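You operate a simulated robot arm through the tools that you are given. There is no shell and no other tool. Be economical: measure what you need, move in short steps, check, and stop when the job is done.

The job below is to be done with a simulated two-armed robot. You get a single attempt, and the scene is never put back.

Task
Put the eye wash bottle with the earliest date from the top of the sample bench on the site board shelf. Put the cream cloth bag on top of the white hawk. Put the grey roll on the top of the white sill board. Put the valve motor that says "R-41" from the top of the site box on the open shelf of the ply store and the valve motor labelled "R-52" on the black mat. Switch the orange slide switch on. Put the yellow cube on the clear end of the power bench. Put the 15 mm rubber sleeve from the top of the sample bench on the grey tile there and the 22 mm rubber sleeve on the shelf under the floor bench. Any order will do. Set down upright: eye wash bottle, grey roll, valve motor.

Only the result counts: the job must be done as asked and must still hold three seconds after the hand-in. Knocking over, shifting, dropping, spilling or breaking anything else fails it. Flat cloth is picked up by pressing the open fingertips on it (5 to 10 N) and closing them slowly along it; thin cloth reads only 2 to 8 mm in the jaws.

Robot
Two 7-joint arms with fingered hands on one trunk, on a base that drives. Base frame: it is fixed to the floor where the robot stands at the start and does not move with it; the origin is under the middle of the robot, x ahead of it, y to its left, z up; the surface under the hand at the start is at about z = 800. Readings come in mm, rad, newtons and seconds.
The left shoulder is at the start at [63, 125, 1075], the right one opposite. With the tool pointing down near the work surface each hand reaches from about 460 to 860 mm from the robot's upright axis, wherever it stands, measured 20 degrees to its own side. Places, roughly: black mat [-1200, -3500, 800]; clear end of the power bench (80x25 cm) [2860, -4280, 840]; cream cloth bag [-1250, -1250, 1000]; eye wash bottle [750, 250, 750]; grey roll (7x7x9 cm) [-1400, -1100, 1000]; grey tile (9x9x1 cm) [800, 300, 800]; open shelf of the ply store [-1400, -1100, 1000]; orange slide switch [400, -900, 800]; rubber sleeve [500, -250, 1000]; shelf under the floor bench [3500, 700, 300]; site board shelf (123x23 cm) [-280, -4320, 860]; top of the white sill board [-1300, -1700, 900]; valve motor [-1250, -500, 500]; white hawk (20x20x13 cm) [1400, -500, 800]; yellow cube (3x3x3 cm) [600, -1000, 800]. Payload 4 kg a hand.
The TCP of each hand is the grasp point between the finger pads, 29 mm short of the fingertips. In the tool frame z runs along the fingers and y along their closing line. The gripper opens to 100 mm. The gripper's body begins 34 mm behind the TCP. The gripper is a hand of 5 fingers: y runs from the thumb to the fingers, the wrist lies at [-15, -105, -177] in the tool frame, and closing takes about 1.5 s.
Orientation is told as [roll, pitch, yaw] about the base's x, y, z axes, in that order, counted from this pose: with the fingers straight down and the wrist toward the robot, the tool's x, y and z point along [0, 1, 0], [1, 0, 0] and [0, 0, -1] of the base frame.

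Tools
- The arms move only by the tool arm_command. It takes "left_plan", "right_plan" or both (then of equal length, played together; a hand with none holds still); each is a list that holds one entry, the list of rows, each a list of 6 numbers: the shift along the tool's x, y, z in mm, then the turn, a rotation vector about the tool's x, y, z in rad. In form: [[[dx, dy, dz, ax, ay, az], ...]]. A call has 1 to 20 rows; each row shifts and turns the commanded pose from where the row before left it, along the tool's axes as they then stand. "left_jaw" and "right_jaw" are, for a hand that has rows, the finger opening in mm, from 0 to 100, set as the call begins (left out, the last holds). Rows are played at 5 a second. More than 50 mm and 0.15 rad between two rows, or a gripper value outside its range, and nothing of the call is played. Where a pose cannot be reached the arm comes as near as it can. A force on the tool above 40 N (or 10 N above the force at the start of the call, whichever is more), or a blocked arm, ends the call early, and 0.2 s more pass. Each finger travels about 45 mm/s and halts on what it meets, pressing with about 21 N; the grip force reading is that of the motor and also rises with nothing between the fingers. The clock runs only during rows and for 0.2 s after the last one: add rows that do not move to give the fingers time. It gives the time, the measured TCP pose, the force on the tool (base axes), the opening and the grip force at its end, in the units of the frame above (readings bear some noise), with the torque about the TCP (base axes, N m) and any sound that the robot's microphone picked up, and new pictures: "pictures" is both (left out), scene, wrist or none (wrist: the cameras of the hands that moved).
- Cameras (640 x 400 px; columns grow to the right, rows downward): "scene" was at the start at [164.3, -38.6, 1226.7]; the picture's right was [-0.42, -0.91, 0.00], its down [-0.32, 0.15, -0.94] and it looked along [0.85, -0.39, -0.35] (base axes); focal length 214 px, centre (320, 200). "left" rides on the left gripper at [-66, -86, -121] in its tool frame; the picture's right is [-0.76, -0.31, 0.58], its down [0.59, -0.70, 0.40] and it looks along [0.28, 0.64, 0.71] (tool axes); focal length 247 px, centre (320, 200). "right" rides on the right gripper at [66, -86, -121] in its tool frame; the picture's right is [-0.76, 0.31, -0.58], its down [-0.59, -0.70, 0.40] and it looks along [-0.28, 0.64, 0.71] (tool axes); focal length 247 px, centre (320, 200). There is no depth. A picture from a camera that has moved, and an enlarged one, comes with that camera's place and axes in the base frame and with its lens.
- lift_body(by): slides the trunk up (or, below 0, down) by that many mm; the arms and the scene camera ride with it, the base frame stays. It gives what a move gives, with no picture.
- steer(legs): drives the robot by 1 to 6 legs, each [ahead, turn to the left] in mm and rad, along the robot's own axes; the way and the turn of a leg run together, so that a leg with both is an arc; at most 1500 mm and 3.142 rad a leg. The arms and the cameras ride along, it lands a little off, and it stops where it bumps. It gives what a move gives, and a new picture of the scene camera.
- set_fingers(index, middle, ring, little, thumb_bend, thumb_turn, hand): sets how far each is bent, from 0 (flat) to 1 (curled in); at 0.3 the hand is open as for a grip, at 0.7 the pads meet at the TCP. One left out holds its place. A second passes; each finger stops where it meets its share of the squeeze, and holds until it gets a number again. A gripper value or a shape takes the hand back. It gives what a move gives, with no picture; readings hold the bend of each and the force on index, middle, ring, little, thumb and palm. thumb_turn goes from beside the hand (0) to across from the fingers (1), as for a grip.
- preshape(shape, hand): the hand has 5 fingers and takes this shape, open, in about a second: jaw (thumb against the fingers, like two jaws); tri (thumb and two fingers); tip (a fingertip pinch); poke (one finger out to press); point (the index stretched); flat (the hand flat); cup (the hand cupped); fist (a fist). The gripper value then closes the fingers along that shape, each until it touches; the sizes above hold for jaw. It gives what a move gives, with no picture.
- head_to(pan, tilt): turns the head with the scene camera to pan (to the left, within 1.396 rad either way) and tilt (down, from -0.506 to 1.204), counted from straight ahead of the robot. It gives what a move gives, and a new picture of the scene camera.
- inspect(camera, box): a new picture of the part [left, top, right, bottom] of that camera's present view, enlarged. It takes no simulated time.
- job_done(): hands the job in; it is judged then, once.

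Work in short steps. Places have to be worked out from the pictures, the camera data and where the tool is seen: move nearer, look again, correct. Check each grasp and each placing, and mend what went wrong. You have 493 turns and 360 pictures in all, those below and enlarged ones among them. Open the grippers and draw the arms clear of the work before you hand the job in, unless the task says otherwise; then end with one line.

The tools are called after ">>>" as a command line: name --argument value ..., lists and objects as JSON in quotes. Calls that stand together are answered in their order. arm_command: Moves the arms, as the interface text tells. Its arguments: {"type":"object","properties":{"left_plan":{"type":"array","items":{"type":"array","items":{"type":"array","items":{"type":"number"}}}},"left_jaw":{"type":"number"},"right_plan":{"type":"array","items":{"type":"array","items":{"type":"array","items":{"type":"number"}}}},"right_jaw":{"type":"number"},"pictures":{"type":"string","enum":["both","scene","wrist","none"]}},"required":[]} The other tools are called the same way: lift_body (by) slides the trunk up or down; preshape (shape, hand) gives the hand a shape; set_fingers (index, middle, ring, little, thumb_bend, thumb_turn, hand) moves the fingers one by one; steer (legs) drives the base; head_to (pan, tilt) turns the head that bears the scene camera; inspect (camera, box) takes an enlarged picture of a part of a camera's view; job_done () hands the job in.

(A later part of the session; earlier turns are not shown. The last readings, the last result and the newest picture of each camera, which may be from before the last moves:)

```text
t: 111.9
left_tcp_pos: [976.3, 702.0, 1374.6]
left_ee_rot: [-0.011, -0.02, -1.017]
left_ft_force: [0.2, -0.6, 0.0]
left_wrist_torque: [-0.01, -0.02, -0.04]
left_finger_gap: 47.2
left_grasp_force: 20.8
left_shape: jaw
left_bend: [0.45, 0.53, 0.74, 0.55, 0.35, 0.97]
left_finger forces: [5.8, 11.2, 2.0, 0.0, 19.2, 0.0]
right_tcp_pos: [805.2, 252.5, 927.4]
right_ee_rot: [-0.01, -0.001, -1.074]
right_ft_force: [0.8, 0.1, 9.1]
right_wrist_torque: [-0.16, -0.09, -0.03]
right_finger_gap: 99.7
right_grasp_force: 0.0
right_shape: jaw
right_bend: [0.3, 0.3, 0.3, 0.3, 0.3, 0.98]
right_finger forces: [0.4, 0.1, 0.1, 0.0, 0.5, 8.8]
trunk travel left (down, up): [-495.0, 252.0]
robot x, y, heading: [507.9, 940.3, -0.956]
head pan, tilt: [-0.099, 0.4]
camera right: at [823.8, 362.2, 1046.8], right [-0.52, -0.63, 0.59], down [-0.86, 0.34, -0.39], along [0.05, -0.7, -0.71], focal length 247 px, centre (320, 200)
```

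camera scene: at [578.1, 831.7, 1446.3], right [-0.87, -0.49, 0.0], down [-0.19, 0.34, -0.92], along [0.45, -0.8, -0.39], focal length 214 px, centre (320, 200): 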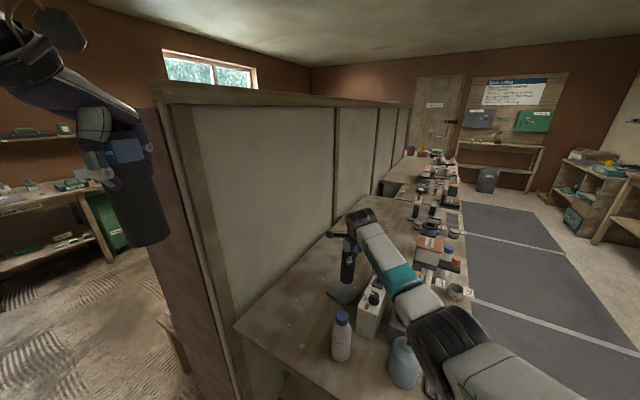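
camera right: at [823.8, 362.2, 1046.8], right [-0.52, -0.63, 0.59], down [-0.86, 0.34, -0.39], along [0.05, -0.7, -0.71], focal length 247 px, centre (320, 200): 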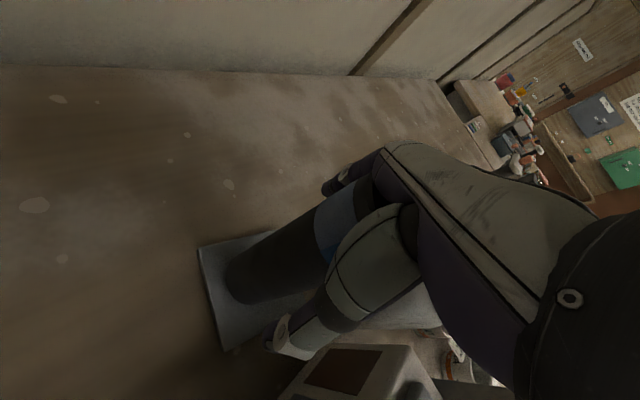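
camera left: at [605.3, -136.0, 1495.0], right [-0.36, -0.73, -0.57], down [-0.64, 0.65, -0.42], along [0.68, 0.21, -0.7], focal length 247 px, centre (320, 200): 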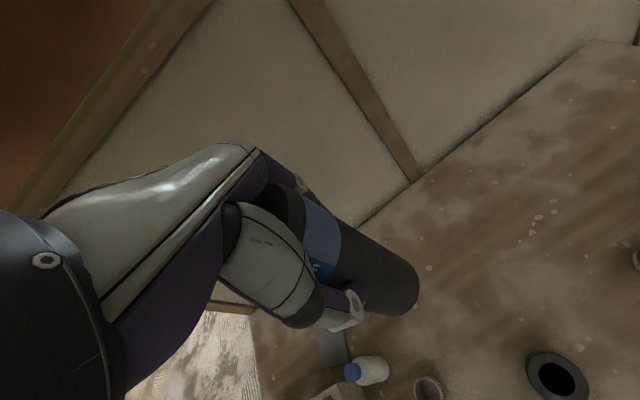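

Sleeve stands on the tile. Raise the right hand straight up well clear, and look.

>>> arm_command --right_plan '[[[0, 0, -20, 0, 0, 0], [0, 0, -45, 0, 0, 0], [0, 0, -45, 0, 0, 0], [0, 0, -45, 0, 0, 0], [0, 0, -45, 0, 0, 0], [0, 0, -45, 0, 0, 0], [0, 0, -45, 0, 0, 0], [0, 0, -45, 0, 0, 0], [0, 0, -45, 0, 0, 0], [0, 0, -45, 0, 0, 0], [0, 0, 0, 0, 0, 0]]]' --pictures "both"

```text
t: 114.3
left_tcp_pos: [975.9, 699.9, 1373.7]
left_ee_rot: [-0.013, -0.02, -1.018]
left_ft_force: [-0.7, 0.1, -1.3]
left_wrist_torque: [0.02, 0.03, 0.03]
left_finger_gap: 47.0
left_grasp_force: 20.9
left_shape: jaw
left_bend: [0.45, 0.53, 0.74, 0.55, 0.35, 0.97]
left_finger forces: [5.8, 11.2, 2.0, 0.0, 19.3, 0.0]
right_tcp_pos: [810.0, 254.7, 1351.6]
right_ee_rot: [-0.011, 0.0, -1.075]
right_ft_force: [-0.5, -1.2, 0.4]
right_wrist_torque: [0.0, -0.01, 0.03]
right_finger_gap: 99.7
right_grasp_force: 0.0
right_shape: jaw
right_bend: [0.3, 0.3, 0.3, 0.3, 0.3, 0.98]
right_finger forces: [0.0, 0.0, 0.0, 0.1, 0.0, 0.1]
trunk travel left (down, up): [-495.0, 252.0]
robot x, y, heading: [511.6, 944.5, -0.962]
head pan, tilt: [-0.099, 0.4]
camera scene: at [578.4, 830.9, 1446.1], right [-0.87, -0.49, 0.0], down [-0.19, 0.34, -0.92], along [0.45, -0.8, -0.39], focal length 214 px, centre (320, 200)
camera right: at [827.7, 362.7, 1471.6], right [-0.51, -0.63, 0.58], down [-0.86, 0.34, -0.39], along [0.05, -0.7, -0.71], focal length 247 px, centre (320, 200)
```

scene: 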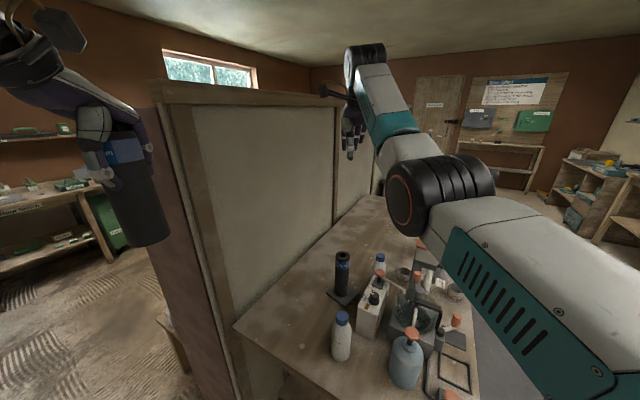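
right: 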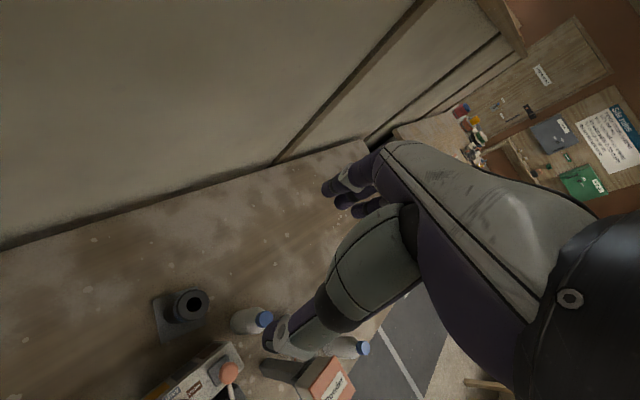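

Sleeve done. I'll take the bottle on the way back; tuck the right arm and look toward the east side for the floor bench.

>>> arm_command --right_plan '[[[-10, -45, 0, 0, 0, 0], [-10, -45, 0, 0, 0, 0], [-10, -45, 0, 0, 0, 0], [-10, -45, 0, 0, 0, 0], [-10, -45, 0, 0, 0, 0], [0, 0, 0, 0, 0, 0]]]' --pictures "none"

>>> steer --legs '[[-100, 0], [0, 0.95]]'

>>> head_to --pan 0.0 --tilt 0.25

```text
t: 115.7
left_tcp_pos: [975.7, 699.6, 1374.5]
left_ee_rot: [-0.012, -0.02, -1.017]
left_ft_force: [-0.1, 0.4, -0.1]
left_wrist_torque: [0.01, -0.02, 0.03]
left_finger_gap: 47.1
left_grasp_force: 21.3
left_shape: jaw
left_bend: [0.45, 0.53, 0.74, 0.55, 0.35, 0.97]
left_finger forces: [5.8, 11.3, 2.0, 0.0, 19.2, 0.0]
right_tcp_pos: [692.1, 345.9, 1341.2]
right_ee_rot: [-0.01, -0.003, -1.075]
right_ft_force: [-0.5, 0.4, -1.0]
right_wrist_torque: [0.01, 0.01, 0.02]
right_finger_gap: 100.0
right_grasp_force: 0.1
right_shape: jaw
right_bend: [0.3, 0.3, 0.3, 0.3, 0.3, 0.98]
right_finger forces: [0.0, 0.0, 0.0, 0.0, 0.1, 0.0]
right hand out of reach, approached as far as the arm can: row 2, 3, 4, 5
trunk travel left (down, up): [-495.0, 252.0]
robot x, y, heading: [507.8, 938.6, -0.959]
head pan, tilt: [-0.099, 0.4]
```

```text
t: 119.3
left_tcp_pos: [919.2, 1260.6, 1373.3]
left_ee_rot: [-0.013, -0.02, -0.066]
left_ft_force: [0.5, -0.2, -0.6]
left_wrist_torque: [-0.04, 0.0, 0.0]
left_finger_gap: 47.0
left_grasp_force: 20.8
left_shape: jaw
left_bend: [0.45, 0.53, 0.74, 0.55, 0.35, 0.97]
left_finger forces: [5.8, 11.2, 1.9, 0.0, 18.7, 0.0]
right_tcp_pos: [1043.0, 826.5, 1341.0]
right_ee_rot: [-0.01, -0.002, -0.124]
right_ft_force: [-0.2, -0.3, 0.2]
right_wrist_torque: [0.0, 0.01, 0.02]
right_finger_gap: 100.0
right_grasp_force: 0.0
right_shape: jaw
right_bend: [0.3, 0.3, 0.3, 0.3, 0.3, 0.98]
right_finger forces: [0.1, 0.0, 0.0, 0.0, 0.0, 0.0]
trunk travel left (down, up): [-495.0, 252.0]
robot x, y, heading: [452.5, 1022.6, -0.005]
head pan, tilt: [-0.099, 0.4]
camera scene: at [581.8, 1012.5, 1446.3], right [-0.1, -0.99, 0.0], down [-0.39, 0.04, -0.92], along [0.92, -0.1, -0.39], focal length 214 px, centre (320, 200)
```

scene: 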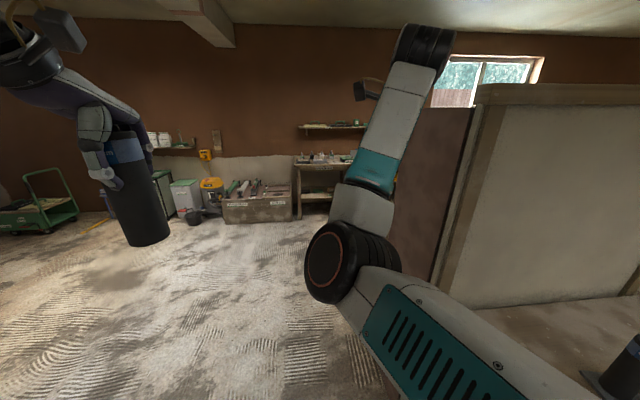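

```text
t: 120.0
left_tcp_pos: [919.1, 1260.6, 1373.7]
left_ee_rot: [-0.013, -0.022, -0.067]
left_ft_force: [0.4, 0.1, 0.0]
left_wrist_torque: [0.01, -0.01, 0.06]
left_finger_gap: 47.3
left_grasp_force: 21.1
left_shape: jaw
left_bend: [0.45, 0.53, 0.74, 0.55, 0.35, 0.97]
left_finger forces: [5.8, 11.3, 1.9, 0.1, 18.8, 0.1]
right_tcp_pos: [1043.2, 825.5, 1340.3]
right_ee_rot: [-0.008, -0.002, -0.123]
right_ft_force: [0.0, 0.1, 0.2]
right_wrist_torque: [-0.01, -0.04, -0.01]
right_finger_gap: 100.1
right_grasp_force: 0.2
right_shape: jaw
right_bend: [0.3, 0.3, 0.3, 0.3, 0.3, 0.98]
right_finger forces: [0.0, 0.0, 0.0, 0.0, 0.0, 0.1]
trunk travel left (down, up): [-495.0, 252.0]
robot x, y, heading: [453.1, 1019.0, -0.008]
head pan, tilt: [0.0, 0.25]
camera scene: at [583.2, 1021.3, 1460.2], right [-0.01, -1.0, 0.0], down [-0.25, 0.0, -0.97], along [0.97, 0.0, -0.25], focal length 214 px, centre (320, 200)
```

scene: 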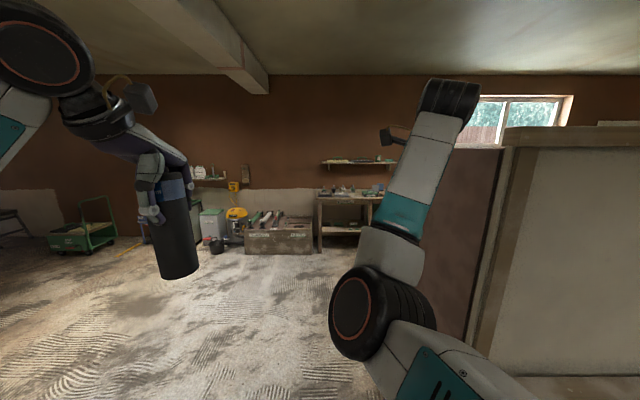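

The floor bench is the wooden bench ahead at roughly x≈3300. Drive 1500 mm ahead along y≈1020 and look again.

>>> steer --legs '[[1500, 0]]'

>>> inspect --camera "scene" --box '[260, 120, 460, 300]'

```text
t: 127.5
left_tcp_pos: [2430.1, 1226.6, 1373.6]
left_ee_rot: [-0.014, -0.023, -0.088]
left_ft_force: [-0.4, 0.9, -0.4]
left_wrist_torque: [-0.01, 0.0, 0.03]
left_finger_gap: 46.9
left_grasp_force: 20.5
left_shape: jaw
left_bend: [0.45, 0.53, 0.74, 0.55, 0.35, 0.97]
left_finger forces: [5.8, 11.1, 1.9, 0.0, 18.8, 0.0]
right_tcp_pos: [2542.8, 788.3, 1340.7]
right_ee_rot: [-0.011, 0.001, -0.145]
right_ft_force: [-0.4, 0.9, 0.2]
right_wrist_torque: [0.01, 0.0, -0.01]
right_finger_gap: 99.9
right_grasp_force: 0.0
right_shape: jaw
right_bend: [0.3, 0.3, 0.3, 0.3, 0.3, 0.98]
right_finger forces: [0.0, 0.1, 0.0, 0.0, 0.0, 0.1]
trunk travel left (down, up): [-495.0, 252.0]
robot x, y, heading: [1959.1, 994.6, -0.028]
head pan, tilt: [0.0, 0.25]
camera scene: at [2088.0, 994.0, 1460.2], right [-0.03, -1.0, 0.0], down [-0.25, 0.01, -0.97], along [0.97, -0.03, -0.25], focal length 214 px, centre (320, 200)
```

scene: 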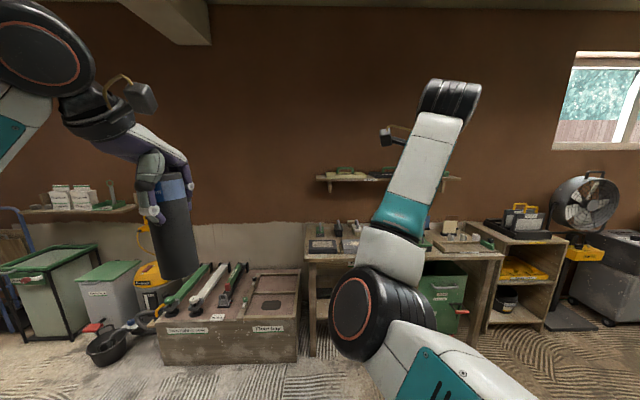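

```text
2.22 times, centred on (360, 210) of scene
camera zoom: at [2088.0, 994.0, 1460.2], right [-0.03, -1.0, 0.0], down [-0.25, 0.01, -0.97], along [0.97, -0.03, -0.25], focal length 477 px, centre (231, 178)
```

zoom: 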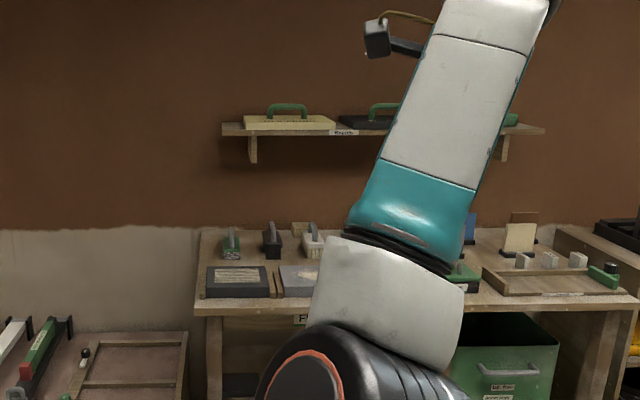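

The right arm blocks the view. Swing it out to the right, lower the trunk, and look at the shelf under the bench.

>>> arm_command --right_plan '[[[-45, 0, 0, 0, 0, 0], [-45, -20, 0, 0, 0, 0], [-45, -20, 0, 0, 0, 0], [-45, -20, 0, 0, 0, 0], [-45, -20, 0, 0, 0, 0], [-45, -20, 0, 0, 0, 0], [0, 0, 0, 0, 0, 0]]]' --pictures "none"

>>> lift_body --by -470

>>> head_to --pan -0.2 --tilt 0.3

```text
t: 129.1
left_tcp_pos: [2430.0, 1227.9, 1373.9]
left_ee_rot: [-0.013, -0.021, -0.09]
left_ft_force: [0.5, -0.1, 0.3]
left_wrist_torque: [-0.01, -0.01, 0.0]
left_finger_gap: 47.2
left_grasp_force: 21.0
left_shape: jaw
left_bend: [0.45, 0.53, 0.74, 0.55, 0.35, 0.97]
left_finger forces: [5.8, 11.2, 1.9, 0.0, 18.8, 0.0]
right_tcp_pos: [2404.7, 536.7, 1343.5]
right_ee_rot: [-0.011, -0.002, -0.147]
right_ft_force: [-0.5, 1.6, -0.3]
right_wrist_torque: [-0.01, -0.01, 0.0]
right_finger_gap: 99.8
right_grasp_force: 0.1
right_shape: jaw
right_bend: [0.3, 0.3, 0.3, 0.3, 0.3, 0.98]
right_finger forces: [0.0, 0.1, 0.0, 0.0, 0.1, 0.0]
trunk travel left (down, up): [-495.0, 252.0]
robot x, y, heading: [1957.5, 996.0, -0.024]
head pan, tilt: [0.0, 0.25]
```

```text
refused: -470 is not a number from -400 to 400
```

```text
t: 129.8
left_tcp_pos: [2427.9, 1226.1, 1374.6]
left_ee_rot: [-0.012, -0.021, -0.089]
left_ft_force: [1.0, -0.2, -0.4]
left_wrist_torque: [0.0, 0.02, 0.02]
left_finger_gap: 46.9
left_grasp_force: 21.1
left_shape: jaw
left_bend: [0.45, 0.53, 0.74, 0.55, 0.35, 0.97]
left_finger forces: [5.8, 11.2, 1.8, 0.1, 18.8, 0.0]
right_tcp_pos: [2403.9, 536.4, 1343.8]
right_ee_rot: [-0.009, -0.002, -0.147]
right_ft_force: [-0.4, -1.1, -0.6]
right_wrist_torque: [-0.03, 0.02, 0.02]
right_finger_gap: 99.9
right_grasp_force: 0.0
right_shape: jaw
right_bend: [0.3, 0.3, 0.3, 0.3, 0.3, 0.98]
right_finger forces: [0.1, 0.0, 0.0, 0.1, 0.0, 0.0]
trunk travel left (down, up): [-495.0, 252.0]
robot x, y, heading: [1955.9, 998.2, -0.028]
head pan, tilt: [-0.201, 0.3]
camera scene: at [2085.2, 975.3, 1455.5], right [-0.23, -0.97, 0.0], down [-0.29, 0.07, -0.96], along [0.93, -0.22, -0.3], focal length 214 px, centre (320, 200)
```

scene: 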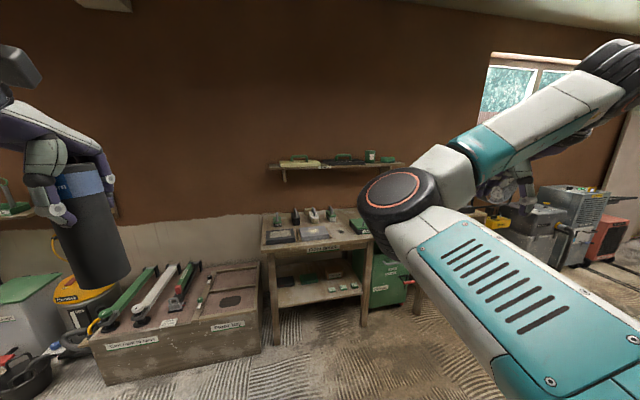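

>>> inspect --camera "scene" --box '[240, 195, 400, 335]'

```text
2.86 times, centred on (320, 265) of scene
camera zoom: at [2085.2, 975.3, 1455.5], right [-0.23, -0.97, 0.0], down [-0.29, 0.07, -0.96], along [0.93, -0.22, -0.3], focal length 613 px, centre (320, 14)
```

zoom: 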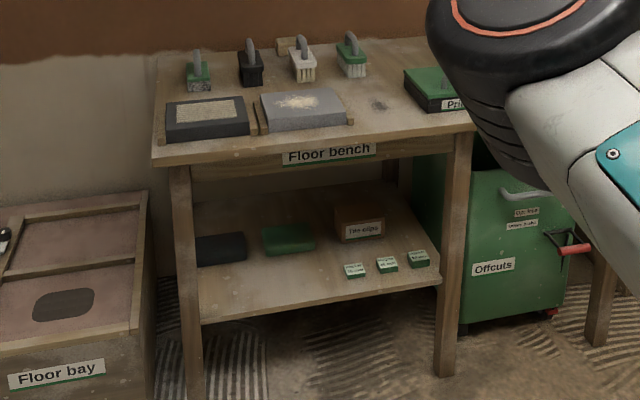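

Floor bench shelf is at z≈290, front at x≈3340; a free spot is at about (3400, 800). Drive to about (2750, 560), facing +x.

>>> arm_command --right_plan '[[[0, 0, -45, 0, 0, 0], [0, 0, -45, 0, 0, 0], [0, 0, -45, 0, 0, 0], [0, 0, -45, 0, 0, 0], [0, 0, 0, 0, 0, 0]]]' --pictures "none"

>>> steer --legs '[[0, -0.47], [900, 0], [0, 0.5]]'

>>> head_to --pan 0.3 --tilt 0.7

```text
t: 131.0
left_tcp_pos: [2429.8, 1226.3, 1373.3]
left_ee_rot: [-0.013, -0.019, -0.089]
left_ft_force: [-0.2, 1.1, -1.1]
left_wrist_torque: [-0.01, 0.01, 0.01]
left_finger_gap: 47.4
left_grasp_force: 21.1
left_shape: jaw
left_bend: [0.45, 0.53, 0.74, 0.55, 0.35, 0.97]
left_finger forces: [5.9, 11.2, 1.8, 0.1, 18.8, 0.0]
right_tcp_pos: [2405.6, 535.8, 1524.2]
right_ee_rot: [-0.01, -0.001, -0.15]
right_ft_force: [0.6, -0.6, -0.2]
right_wrist_torque: [0.04, -0.01, -0.02]
right_finger_gap: 100.0
right_grasp_force: 0.0
right_shape: jaw
right_bend: [0.3, 0.3, 0.3, 0.3, 0.3, 0.98]
right_finger forces: [0.0, 0.0, 0.0, 0.1, 0.1, 0.1]
trunk travel left (down, up): [-495.0, 252.0]
robot x, y, heading: [1961.8, 995.6, -0.023]
head pan, tilt: [-0.201, 0.3]
```

```text
t: 138.6
left_tcp_pos: [3206.5, 823.5, 1373.4]
left_ee_rot: [-0.012, -0.02, -0.05]
left_ft_force: [-0.6, 0.0, 0.1]
left_wrist_torque: [-0.01, -0.01, -0.01]
left_finger_gap: 46.7
left_grasp_force: 20.6
left_shape: jaw
left_bend: [0.45, 0.53, 0.74, 0.55, 0.35, 0.97]
left_finger forces: [5.7, 11.1, 1.9, 0.0, 18.5, 0.0]
right_tcp_pos: [3207.8, 134.5, 1523.6]
right_ee_rot: [-0.011, -0.004, -0.106]
right_ft_force: [-0.3, -0.1, 0.0]
right_wrist_torque: [-0.01, -0.02, -0.01]
right_finger_gap: 99.9
right_grasp_force: 0.0
right_shape: jaw
right_bend: [0.3, 0.3, 0.3, 0.3, 0.3, 0.98]
right_finger forces: [0.0, 0.1, 0.0, 0.1, 0.1, 0.0]
trunk travel left (down, up): [-495.0, 252.0]
robot x, y, heading: [2742.3, 573.7, 0.015]
head pan, tilt: [-0.201, 0.3]
camera scene: at [2873.1, 558.8, 1455.5], right [-0.19, -0.98, 0.0], down [-0.29, 0.05, -0.96], along [0.94, -0.18, -0.3], focal length 214 px, centre (320, 200)
```

scene: 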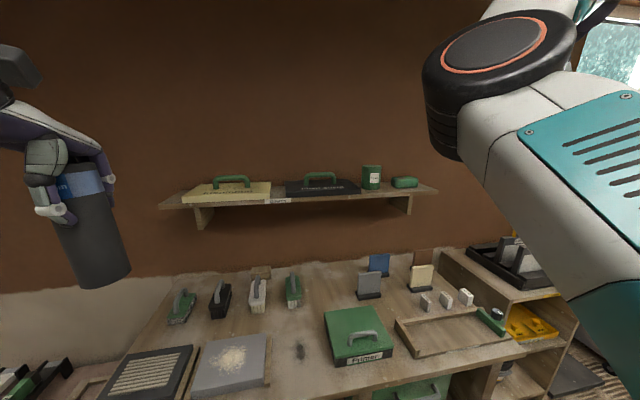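

```text
t: 139.5
left_tcp_pos: [3206.2, 821.9, 1373.9]
left_ee_rot: [-0.013, -0.021, -0.049]
left_ft_force: [-0.3, -0.1, -1.5]
left_wrist_torque: [0.01, 0.06, 0.02]
left_finger_gap: 46.9
left_grasp_force: 21.2
left_shape: jaw
left_bend: [0.45, 0.53, 0.74, 0.55, 0.35, 0.97]
left_finger forces: [5.7, 11.0, 1.9, 0.0, 18.6, 0.0]
right_tcp_pos: [3208.3, 133.1, 1524.6]
right_ee_rot: [-0.01, -0.005, -0.106]
right_ft_force: [0.0, 0.5, 0.1]
right_wrist_torque: [0.02, -0.02, 0.0]
right_finger_gap: 99.9
right_grasp_force: 0.1
right_shape: jaw
right_bend: [0.3, 0.3, 0.3, 0.3, 0.3, 0.98]
right_finger forces: [0.0, 0.0, 0.0, 0.1, 0.0, 0.0]
trunk travel left (down, up): [-495.0, 252.0]
robot x, y, heading: [2745.8, 575.5, 0.013]
head pan, tilt: [0.3, 0.7]
camera scene: at [2862.1, 601.9, 1419.5], right [0.31, -0.95, 0.0], down [-0.61, -0.2, -0.77], along [0.73, 0.24, -0.64], focal length 214 px, centre (320, 200)
```

scene: 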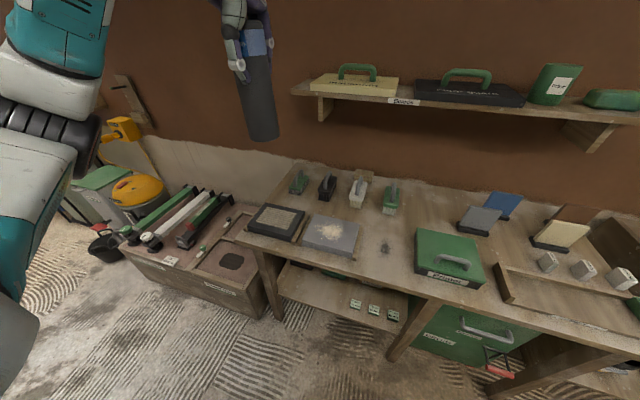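

Shelf front edge ≈ x 3325, top bench edge ≈ 3290, small boxes at y ≤ 600. I aim for about (3390, 790). Back up 60 mm and lower the trunk fully so the forearm can pass beneath the bench top.

>>> steer --legs '[[-60, 0]]'

>>> lift_body --by -400

>>> lift_body --by -90

>>> head_to --pan 0.2 --tilt 0.6

```text
t: 140.4
left_tcp_pos: [3144.8, 821.2, 1372.8]
left_ee_rot: [-0.011, -0.02, -0.048]
left_ft_force: [-0.3, 0.3, 0.0]
left_wrist_torque: [0.04, 0.02, -0.03]
left_finger_gap: 47.1
left_grasp_force: 21.1
left_shape: jaw
left_bend: [0.45, 0.53, 0.74, 0.55, 0.35, 0.97]
left_finger forces: [5.8, 11.2, 1.9, 0.1, 18.6, 0.0]
right_tcp_pos: [3147.9, 131.5, 1523.4]
right_ee_rot: [-0.011, -0.001, -0.106]
right_ft_force: [-0.3, -0.8, 0.4]
right_wrist_torque: [0.01, -0.02, -0.01]
right_finger_gap: 99.7
right_grasp_force: 0.1
right_shape: jaw
right_bend: [0.3, 0.3, 0.3, 0.3, 0.3, 0.98]
right_finger forces: [0.1, 0.1, 0.0, 0.0, 0.1, 0.0]
trunk travel left (down, up): [-495.0, 252.0]
robot x, y, heading: [2682.7, 575.7, 0.014]
head pan, tilt: [0.3, 0.7]
camera scene: at [2800.5, 600.4, 1419.3], right [0.31, -0.95, 0.0], down [-0.61, -0.2, -0.76], along [0.73, 0.24, -0.64], focal length 214 px, centre (320, 200)
```

scene: 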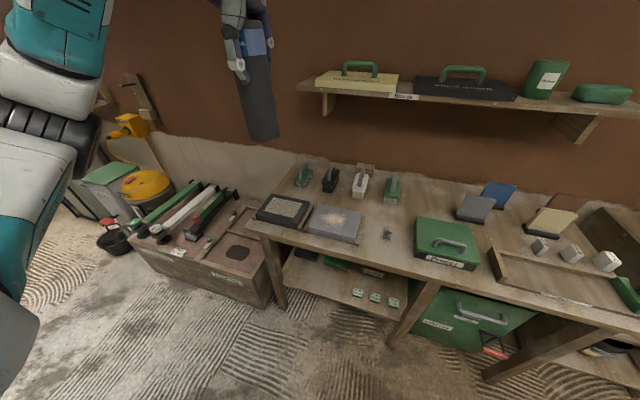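

```text
t: 144.3
left_tcp_pos: [3143.6, 821.1, 973.5]
left_ee_rot: [-0.011, -0.021, -0.049]
left_ft_force: [0.2, -0.7, -0.9]
left_wrist_torque: [-0.02, 0.01, 0.01]
left_finger_gap: 46.9
left_grasp_force: 21.1
left_shape: jaw
left_bend: [0.45, 0.53, 0.74, 0.55, 0.35, 0.97]
left_finger forces: [5.9, 11.2, 1.9, 0.0, 18.6, 0.0]
right_tcp_pos: [3146.6, 132.3, 1124.7]
right_ee_rot: [-0.01, -0.003, -0.106]
right_ft_force: [0.9, -0.2, 0.0]
right_wrist_torque: [0.01, 0.01, -0.02]
right_finger_gap: 99.7
right_grasp_force: 0.0
right_shape: jaw
right_bend: [0.3, 0.3, 0.3, 0.3, 0.3, 0.98]
right_finger forces: [0.0, 0.0, 0.1, 0.0, 0.0, 0.0]
trunk travel left (down, up): [-95.0, 652.0]
robot x, y, heading: [2682.9, 573.9, 0.013]
head pan, tilt: [0.3, 0.7]
```

```text
t: 145.5
left_tcp_pos: [3145.0, 822.2, 885.1]
left_ee_rot: [-0.012, -0.021, -0.047]
left_ft_force: [-0.5, -0.1, -0.1]
left_wrist_torque: [0.02, 0.03, -0.03]
left_finger_gap: 46.8
left_grasp_force: 20.8
left_shape: jaw
left_bend: [0.45, 0.53, 0.74, 0.55, 0.35, 0.97]
left_finger forces: [5.8, 11.2, 1.9, 0.1, 18.6, 0.1]
right_tcp_pos: [3145.4, 133.1, 1034.5]
right_ee_rot: [-0.011, -0.002, -0.105]
right_ft_force: [0.3, 0.3, -0.5]
right_wrist_torque: [0.03, 0.01, -0.02]
right_finger_gap: 99.9
right_grasp_force: 0.1
right_shape: jaw
right_bend: [0.3, 0.3, 0.3, 0.3, 0.3, 0.98]
right_finger forces: [0.0, 0.1, 0.0, 0.1, 0.0, 0.0]
trunk travel left (down, up): [-5.0, 742.0]
robot x, y, heading: [2683.0, 576.5, 0.015]
head pan, tilt: [0.3, 0.7]
```

```text
t: 146.2
left_tcp_pos: [3144.7, 821.3, 884.0]
left_ee_rot: [-0.012, -0.02, -0.048]
left_ft_force: [0.2, 0.1, -0.4]
left_wrist_torque: [-0.03, -0.01, 0.01]
left_finger_gap: 47.4
left_grasp_force: 20.6
left_shape: jaw
left_bend: [0.45, 0.53, 0.74, 0.55, 0.35, 0.97]
left_finger forces: [5.7, 11.2, 1.9, 0.1, 18.6, 0.1]
right_tcp_pos: [3145.6, 132.5, 1033.6]
right_ee_rot: [-0.011, -0.001, -0.106]
right_ft_force: [0.5, -0.9, 0.1]
right_wrist_torque: [0.02, 0.0, -0.01]
right_finger_gap: 99.9
right_grasp_force: 0.0
right_shape: jaw
right_bend: [0.3, 0.3, 0.3, 0.3, 0.3, 0.98]
right_finger forces: [0.0, 0.1, 0.0, 0.1, 0.0, 0.0]
trunk travel left (down, up): [-5.0, 742.0]
robot x, y, heading: [2682.6, 573.5, 0.016]
head pan, tilt: [0.201, 0.6]
camera scene: at [2962.7, 595.4, 919.5], right [0.21, -0.98, 0.0], down [-0.55, -0.12, -0.82], along [0.81, 0.18, -0.57], focal length 214 px, centre (320, 200)
```

scene: 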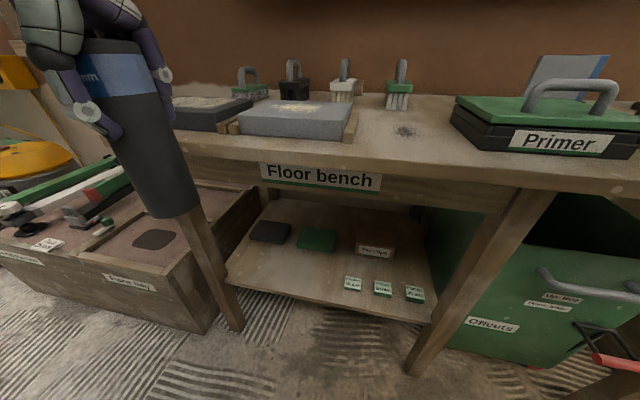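

Shelf front edge x≈3315, free zone confirmed. Lower the left hand in front of the bench to z≈445.

>>> arm_command --left_plan '[[[0, 0, 44, 0, 0, 0], [0, 0, 44, 0, 0, 0], [0, 0, 44, 0, 0, 0], [0, 0, 44, 0, 0, 0], [0, 0, 44, 0, 0, 0], [0, 0, 44, 0, 0, 0], [0, 0, 44, 0, 0, 0], [0, 0, 44, 0, 0, 0], [0, 0, 44, 0, 0, 0], [0, 0, 44, 0, 0, 0], [0, 0, 0, 0, 0, 0]]]' --pictures "both"

```text
t: 148.6
left_tcp_pos: [3198.3, 831.8, 462.0]
left_ee_rot: [-0.014, -0.021, -0.048]
left_ft_force: [0.6, 0.5, 1.0]
left_wrist_torque: [0.0, 0.02, 0.0]
left_finger_gap: 46.8
left_grasp_force: 20.7
left_shape: jaw
left_bend: [0.45, 0.54, 0.74, 0.55, 0.36, 0.97]
left_finger forces: [5.7, 11.0, 2.0, 0.0, 18.0, 0.1]
left hand out of reach, approached as far as the arm can: row 3, 4, 5, 6
right_tcp_pos: [3146.4, 133.0, 1034.4]
right_ee_rot: [-0.01, -0.002, -0.105]
right_ft_force: [-0.5, 0.2, -0.4]
right_wrist_torque: [0.03, 0.0, 0.02]
right_finger_gap: 99.8
right_grasp_force: 0.1
right_shape: jaw
right_bend: [0.3, 0.3, 0.3, 0.3, 0.3, 0.98]
right_finger forces: [0.0, 0.0, 0.0, 0.0, 0.0, 0.0]
trunk travel left (down, up): [-5.0, 742.0]
robot x, y, heading: [2684.5, 573.7, 0.016]
head pan, tilt: [0.201, 0.6]
camera scene: at [2962.8, 595.4, 919.6], right [0.21, -0.98, 0.0], down [-0.55, -0.12, -0.82], along [0.81, 0.17, -0.57], focal length 214 px, centre (320, 200)
camera left: at [3106.7, 772.2, 581.7], right [-0.33, -0.75, -0.57], down [-0.67, 0.62, -0.42], along [0.67, 0.24, -0.7], focal length 247 px, centre (320, 200)
```

scene: 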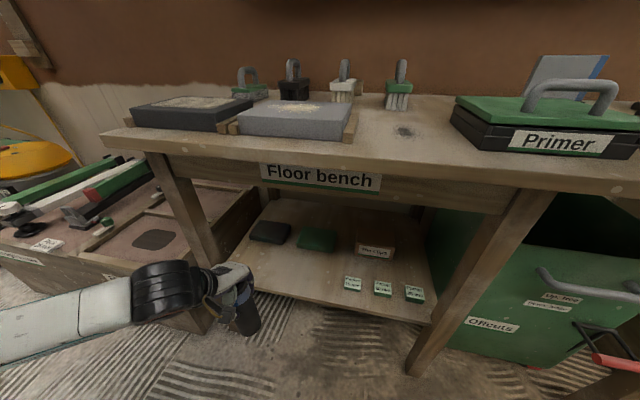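
left: 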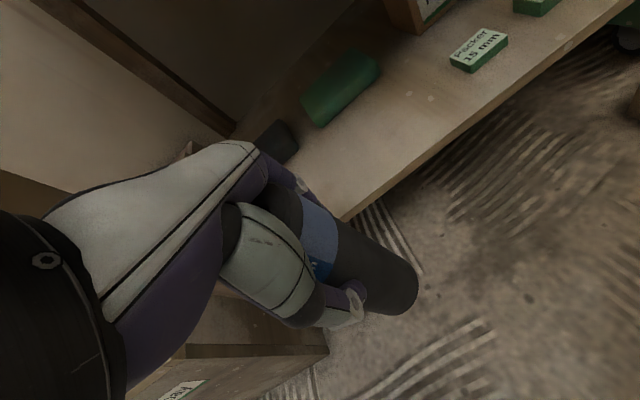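

The forearm is horizontal as hoped. Move forward in two stages.

>>> arm_command --left_plan '[[[-8, 35, 0, 0, 0, 0], [-7, 35, 0, 0, 0, 0], [-7, 35, 0, 0, 0, 0], [0, 35, 0, 0, 0, 0], [0, 0, 0, 0, 0, 0]]]' --pictures "both"

```text
t: 149.8
left_tcp_pos: [3337.3, 801.1, 465.8]
left_ee_rot: [-0.012, -0.02, -0.049]
left_ft_force: [0.7, -0.3, -0.2]
left_wrist_torque: [-0.01, 0.03, -0.01]
left_finger_gap: 46.8
left_grasp_force: 20.7
left_shape: jaw
left_bend: [0.45, 0.54, 0.74, 0.55, 0.36, 0.97]
left_finger forces: [5.8, 11.0, 2.0, 0.0, 17.9, 0.1]
right_tcp_pos: [3146.5, 132.4, 1033.5]
right_ee_rot: [-0.01, -0.001, -0.106]
right_ft_force: [-0.9, 0.2, 0.5]
right_wrist_torque: [0.01, -0.01, -0.01]
right_finger_gap: 100.1
right_grasp_force: 0.2
right_shape: jaw
right_bend: [0.3, 0.3, 0.3, 0.3, 0.3, 0.98]
right_finger forces: [0.1, 0.0, 0.0, 0.0, 0.0, 0.0]
trunk travel left (down, up): [-5.0, 742.0]
robot x, y, heading: [2681.8, 572.2, 0.008]
head pan, tilt: [0.201, 0.6]
camera scene: at [2962.9, 595.2, 919.5], right [0.21, -0.98, 0.0], down [-0.55, -0.12, -0.82], along [0.81, 0.17, -0.57], focal length 214 px, centre (320, 200)
camera left: at [3246.8, 742.8, 585.9], right [-0.33, -0.75, -0.57], down [-0.67, 0.62, -0.42], along [0.67, 0.24, -0.7], focal length 247 px, centre (320, 200)
```

scene: 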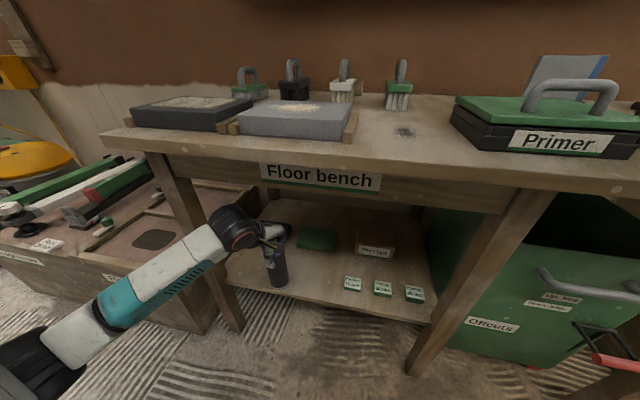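
left: 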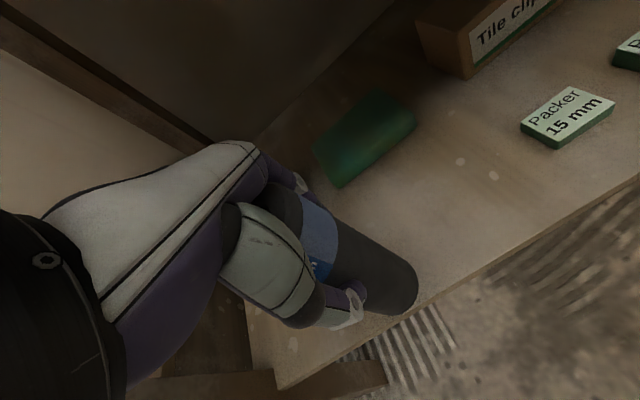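

Lower 15 mm and go forward 62 mm.

>>> arm_command --left_plan '[[[0, 0, 15, 0, 0, 0], [0, 31, 0, 0, 0, 0], [0, 31, 0, 0, 0, 0], [0, 0, 0, 0, 0, 0]]]' --pictures "both"

```text
t: 150.8
left_tcp_pos: [3400.0, 799.9, 452.1]
left_ee_rot: [-0.012, -0.021, -0.048]
left_ft_force: [-0.9, -0.4, -0.5]
left_wrist_torque: [-0.01, -0.01, 0.0]
left_finger_gap: 46.6
left_grasp_force: 21.2
left_shape: jaw
left_bend: [0.45, 0.54, 0.74, 0.55, 0.36, 0.97]
left_finger forces: [5.7, 11.0, 1.9, 0.1, 17.9, 0.1]
right_tcp_pos: [3147.8, 132.3, 1034.0]
right_ee_rot: [-0.012, -0.001, -0.108]
right_ft_force: [-0.1, 1.0, 0.4]
right_wrist_torque: [-0.01, -0.01, -0.01]
right_finger_gap: 99.9
right_grasp_force: 0.1
right_shape: jaw
right_bend: [0.3, 0.3, 0.3, 0.3, 0.3, 0.98]
right_finger forces: [0.1, 0.0, 0.0, 0.1, 0.1, 0.0]
trunk travel left (down, up): [-5.0, 742.0]
robot x, y, heading: [2683.8, 572.6, 0.009]
head pan, tilt: [0.201, 0.6]
camera scene: at [2962.9, 595.2, 919.5], right [0.21, -0.98, 0.0], down [-0.55, -0.12, -0.82], along [0.81, 0.17, -0.57], focal length 214 px, centre (320, 200)
camera left: at [3308.7, 740.5, 572.3], right [-0.33, -0.75, -0.57], down [-0.67, 0.62, -0.42], along [0.67, 0.24, -0.7], focal length 247 px, centre (320, 200)
```

scene: 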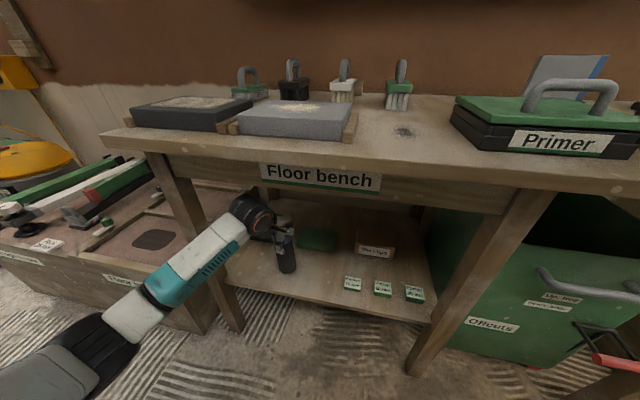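
left: 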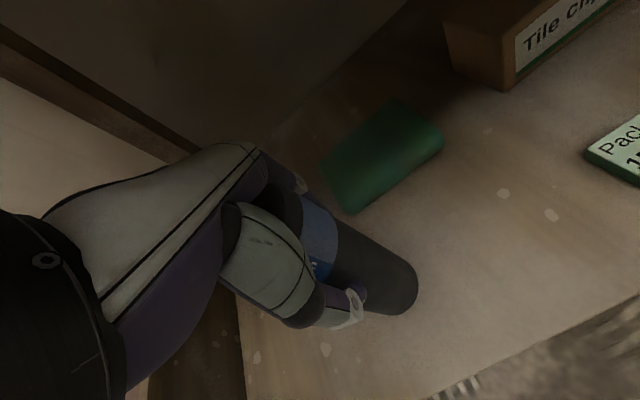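

Sleeve is over the shelf with margin. Lower in small steps to contact.

>>> arm_command --left_plan '[[[0, 5, 8, 0, 0, 0], [0, 0, 6, 0, 0, 0], [0, 0, 4, 0, 0, 0], [0, 0, 3, 0, 0, 0], [0, 0, 0, 0, 0, 0]]]' --pictures "none"

```text
t: 151.7
left_tcp_pos: [3409.4, 797.6, 444.9]
left_ee_rot: [-0.016, -0.044, -0.05]
left_ft_force: [-4.9, -1.0, 21.5]
left_wrist_torque: [0.21, 0.47, 0.06]
left_finger_gap: 46.8
left_grasp_force: 20.9
left_shape: jaw
left_bend: [0.46, 0.55, 0.74, 0.55, 0.31, 0.97]
left_finger forces: [7.3, 10.8, 1.2, 0.0, 26.9, 0.1]
right_tcp_pos: [3144.9, 131.2, 1033.9]
right_ee_rot: [-0.009, -0.005, -0.105]
right_ft_force: [0.5, -0.6, 0.5]
right_wrist_torque: [0.04, 0.0, -0.02]
right_finger_gap: 99.9
right_grasp_force: 0.0
right_shape: jaw
right_bend: [0.3, 0.3, 0.3, 0.3, 0.3, 0.98]
right_finger forces: [0.0, 0.1, 0.1, 0.0, 0.0, 0.1]
trunk travel left (down, up): [-5.0, 742.0]
robot x, y, heading: [2687.6, 574.4, 0.012]
head pan, tilt: [0.201, 0.6]
stopped in row 4 (left hand): the force on the tool passed its limit at 43 N (the readings are from after the stop); the commanded pose is now the measured one
```

Contact at z≈445. Open the hand in place.

>>> arm_command --left_plan '[[[0, 0, -2, 0, 0, 0], [0, 0, 0, 0, 0, 0], [0, 0, 0, 0, 0, 0], [0, 0, 0, 0, 0, 0], [0, 0, 0, 0, 0, 0], [0, 0, 0, 0, 0, 0], [0, 0, 0, 0, 0, 0], [0, 0, 0, 0, 0, 0]]]' --left_jaw 100 --pictures "both"

```text
t: 153.5
left_tcp_pos: [3406.8, 797.0, 440.9]
left_ee_rot: [-0.015, -0.036, -0.049]
left_ft_force: [-0.1, -0.2, 0.2]
left_wrist_torque: [0.01, 0.02, 0.01]
left_finger_gap: 99.6
left_grasp_force: 0.0
left_shape: jaw
left_bend: [0.3, 0.3, 0.3, 0.3, 0.3, 0.98]
left_finger forces: [0.0, 0.1, 0.1, 0.1, 0.1, 0.0]
right_tcp_pos: [3147.2, 131.7, 1033.5]
right_ee_rot: [-0.013, -0.002, -0.107]
right_ft_force: [0.2, 0.5, -0.5]
right_wrist_torque: [0.02, 0.01, 0.01]
right_finger_gap: 99.7
right_grasp_force: 0.0
right_shape: jaw
right_bend: [0.3, 0.3, 0.3, 0.3, 0.3, 0.98]
right_finger forces: [0.0, 0.0, 0.1, 0.0, 0.1, 0.0]
trunk travel left (down, up): [-5.0, 742.0]
robot x, y, heading: [2684.6, 576.1, 0.009]
head pan, tilt: [0.201, 0.6]
camera scene: at [2962.7, 595.3, 919.5], right [0.21, -0.98, 0.0], down [-0.55, -0.12, -0.82], along [0.81, 0.17, -0.57], focal length 214 px, centre (320, 200)
camera left: at [3314.5, 738.9, 559.9], right [-0.33, -0.75, -0.58], down [-0.66, 0.62, -0.43], along [0.68, 0.24, -0.69], focal length 247 px, centre (320, 200)
```

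scene: 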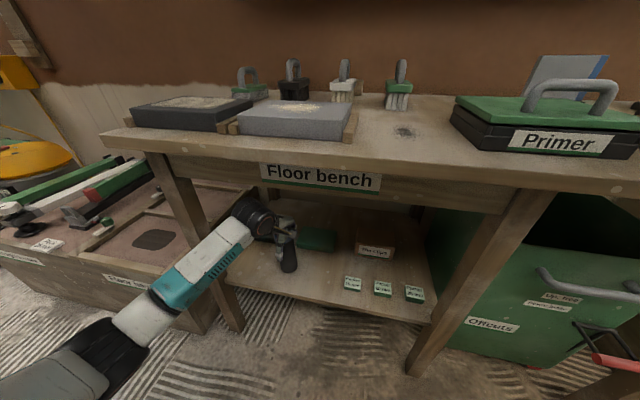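
left: 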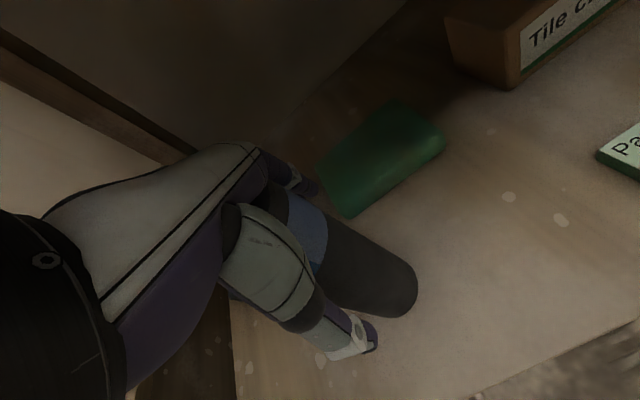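

Sleeve stands free. I slide the open hand sideways to the left (the jaws are open along that way), then back out.

>>> arm_command --left_plan '[[[0, 0, -8, 0, 0, 0], [15, 0, -2, 0, 0, 0], [25, 0, 0, 0, 0, 0], [25, 0, 0, 0, 0, 0], [25, 0, 0, 0, 0, 0], [0, 0, 0, 0, 0, 0]]]' --pictures "wrist"

```text
t: 154.9
left_tcp_pos: [3411.3, 887.8, 448.4]
left_ee_rot: [-0.015, -0.035, -0.051]
left_ft_force: [0.5, -0.6, 0.7]
left_wrist_torque: [0.01, -0.01, -0.01]
left_finger_gap: 99.8
left_grasp_force: 0.0
left_shape: jaw
left_bend: [0.3, 0.3, 0.3, 0.3, 0.3, 0.98]
left_finger forces: [0.0, 0.0, 0.1, 0.1, 0.0, 0.1]
right_tcp_pos: [3146.8, 132.3, 1033.3]
right_ee_rot: [-0.01, -0.002, -0.107]
right_ft_force: [0.3, 0.0, 0.2]
right_wrist_torque: [-0.02, -0.03, 0.01]
right_finger_gap: 99.9
right_grasp_force: 0.0
right_shape: jaw
right_bend: [0.3, 0.3, 0.3, 0.3, 0.3, 0.98]
right_finger forces: [0.1, 0.1, 0.1, 0.0, 0.0, 0.1]
trunk travel left (down, up): [-5.0, 742.0]
robot x, y, heading: [2683.0, 572.5, 0.013]
head pan, tilt: [0.201, 0.6]
camera left: at [3319.2, 829.7, 567.6], right [-0.33, -0.75, -0.58], down [-0.66, 0.62, -0.43], along [0.68, 0.24, -0.69], focal length 247 px, centre (320, 200)
```

left: 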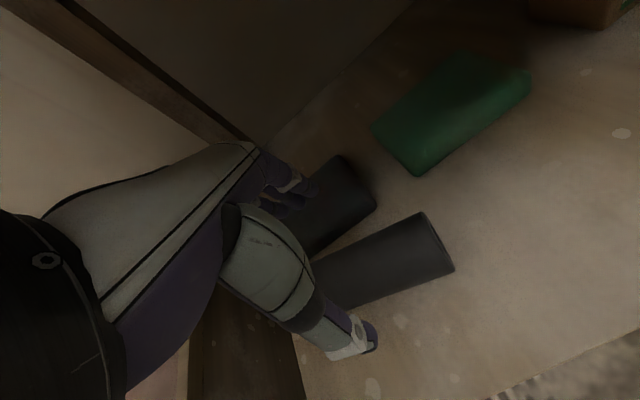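

The sleeve tipped over sideways, dragged by the palm; it now lies on the shelf below the fingers. Back the hand straight out above it and look.

>>> arm_command --left_plan '[[[0, 0, -10, 0, 0, 0], [0, -20, 0, 0, 0, 0], [0, -35, 0, 0, 0, 0], [0, -45, 0, 0, 0, 0], [0, -45, 0, 0, 0, 0], [0, -40, 0, 0, 0, 0], [0, 0, 0, 0, 0, 0]]]' --pictures "both"

>>> inspect --camera "scene" --box '[220, 190, 440, 330]'

```text
t: 156.5
left_tcp_pos: [3226.3, 897.5, 453.1]
left_ee_rot: [-0.016, -0.033, -0.052]
left_ft_force: [0.6, 0.9, 0.1]
left_wrist_torque: [0.02, -0.01, -0.03]
left_finger_gap: 99.7
left_grasp_force: 0.0
left_shape: jaw
left_bend: [0.3, 0.3, 0.3, 0.3, 0.3, 0.98]
left_finger forces: [0.0, 0.0, 0.0, 0.0, 0.0, 0.1]
right_tcp_pos: [3146.8, 133.6, 1033.6]
right_ee_rot: [-0.011, -0.004, -0.107]
right_ft_force: [-0.3, 0.5, 0.1]
right_wrist_torque: [0.02, 0.0, -0.01]
right_finger_gap: 99.9
right_grasp_force: 0.1
right_shape: jaw
right_bend: [0.3, 0.3, 0.3, 0.3, 0.3, 0.98]
right_finger forces: [0.0, 0.0, 0.1, 0.1, 0.0, 0.0]
trunk travel left (down, up): [-5.0, 742.0]
robot x, y, heading: [2686.1, 575.3, 0.011]
head pan, tilt: [0.201, 0.6]
camera scene: at [2962.6, 595.3, 919.6], right [0.21, -0.98, 0.0], down [-0.55, -0.12, -0.82], along [0.81, 0.17, -0.57], focal length 214 px, centre (320, 200)
camera left: at [3133.9, 838.2, 572.5], right [-0.33, -0.75, -0.58], down [-0.66, 0.62, -0.43], along [0.68, 0.24, -0.69], focal length 247 px, centre (320, 200)
```

scene: 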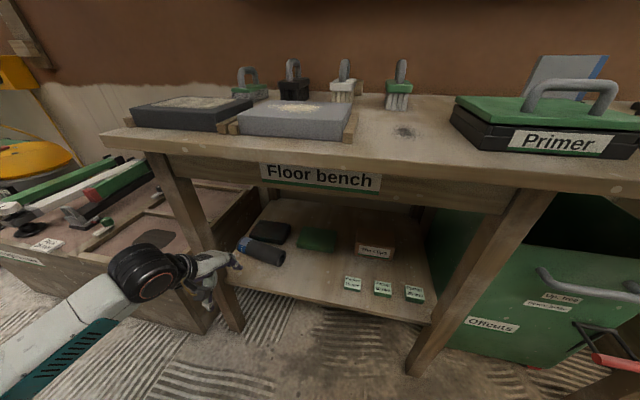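
left: 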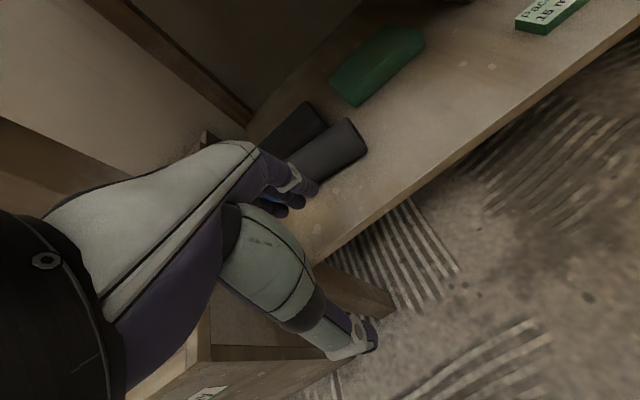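

```text
2.86 times, centred on (330, 260) of scene
camera zoom: at [2962.6, 595.3, 919.6], right [0.21, -0.98, 0.0], down [-0.55, -0.12, -0.82], along [0.81, 0.17, -0.57], focal length 613 px, centre (291, 29)
```

zoom: 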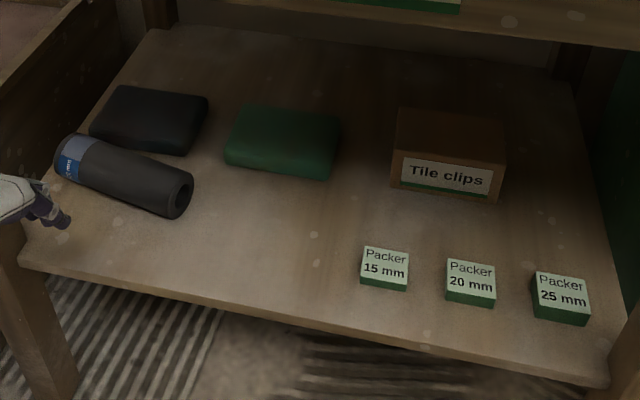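

It lies on the shelf but its left end is right at the shelf's edge. I'll regrasp it lying and shift it inward: turn the hand 0.235 rad, narrow the jaws to 80, and move over it.

>>> arm_command --left_plan '[[[0, 0, 10, 0, 0, 0.12], [0, 0, 10, 0, 0, 0.115], [9, 49, 0, 0, 0, 0], [9, 49, 0, 0, 0, 0], [9, 49, 0, 0, 0, 0], [9, 48, 0, 0, 0, 0], [0, 0, 0, 0, 0, 0]]]' --left_jaw 80 --pictures "both"

```text
t: 158.1
left_tcp_pos: [3425.1, 875.3, 439.5]
left_ee_rot: [-0.008, -0.037, -0.285]
left_ft_force: [0.1, 0.0, 0.2]
left_wrist_torque: [-0.02, 0.0, 0.0]
left_finger_gap: 80.3
left_grasp_force: 0.0
left_shape: jaw
left_bend: [0.37, 0.33, 0.25, 0.37, 0.3, 0.99]
left_finger forces: [0.0, 0.0, 0.1, 0.0, 0.0, 0.0]
right_tcp_pos: [3148.1, 133.4, 1034.0]
right_ee_rot: [-0.01, -0.002, -0.108]
right_ft_force: [0.3, -0.7, -0.5]
right_wrist_torque: [-0.03, -0.02, 0.0]
right_finger_gap: 99.9
right_grasp_force: 0.1
right_shape: jaw
right_bend: [0.3, 0.3, 0.3, 0.3, 0.3, 0.98]
right_finger forces: [0.0, 0.0, 0.1, 0.0, 0.1, 0.1]
trunk travel left (down, up): [-5.0, 742.0]
robot x, y, heading: [2683.6, 573.3, 0.015]
head pan, tilt: [0.201, 0.6]
camera scene: at [2962.8, 595.1, 919.5], right [0.21, -0.98, 0.0], down [-0.55, -0.12, -0.82], along [0.81, 0.17, -0.57], focal length 214 px, centre (320, 200)
camera left: at [3320.2, 839.6, 558.4], right [-0.49, -0.65, -0.58], down [-0.49, 0.76, -0.43], along [0.72, 0.08, -0.69], focal length 247 px, centre (320, 200)
```

scene: 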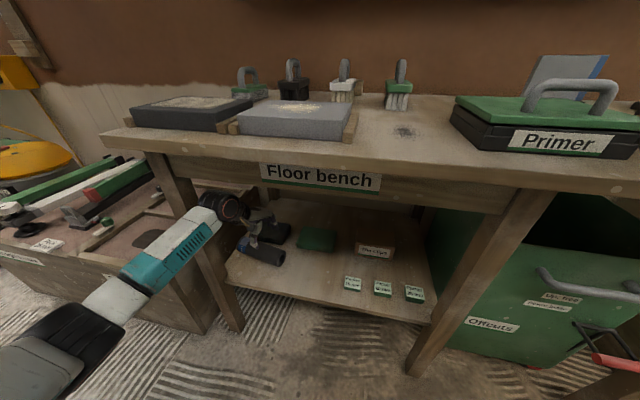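
left: 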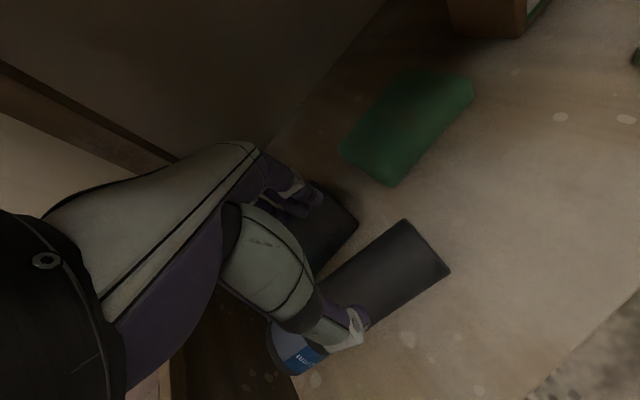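

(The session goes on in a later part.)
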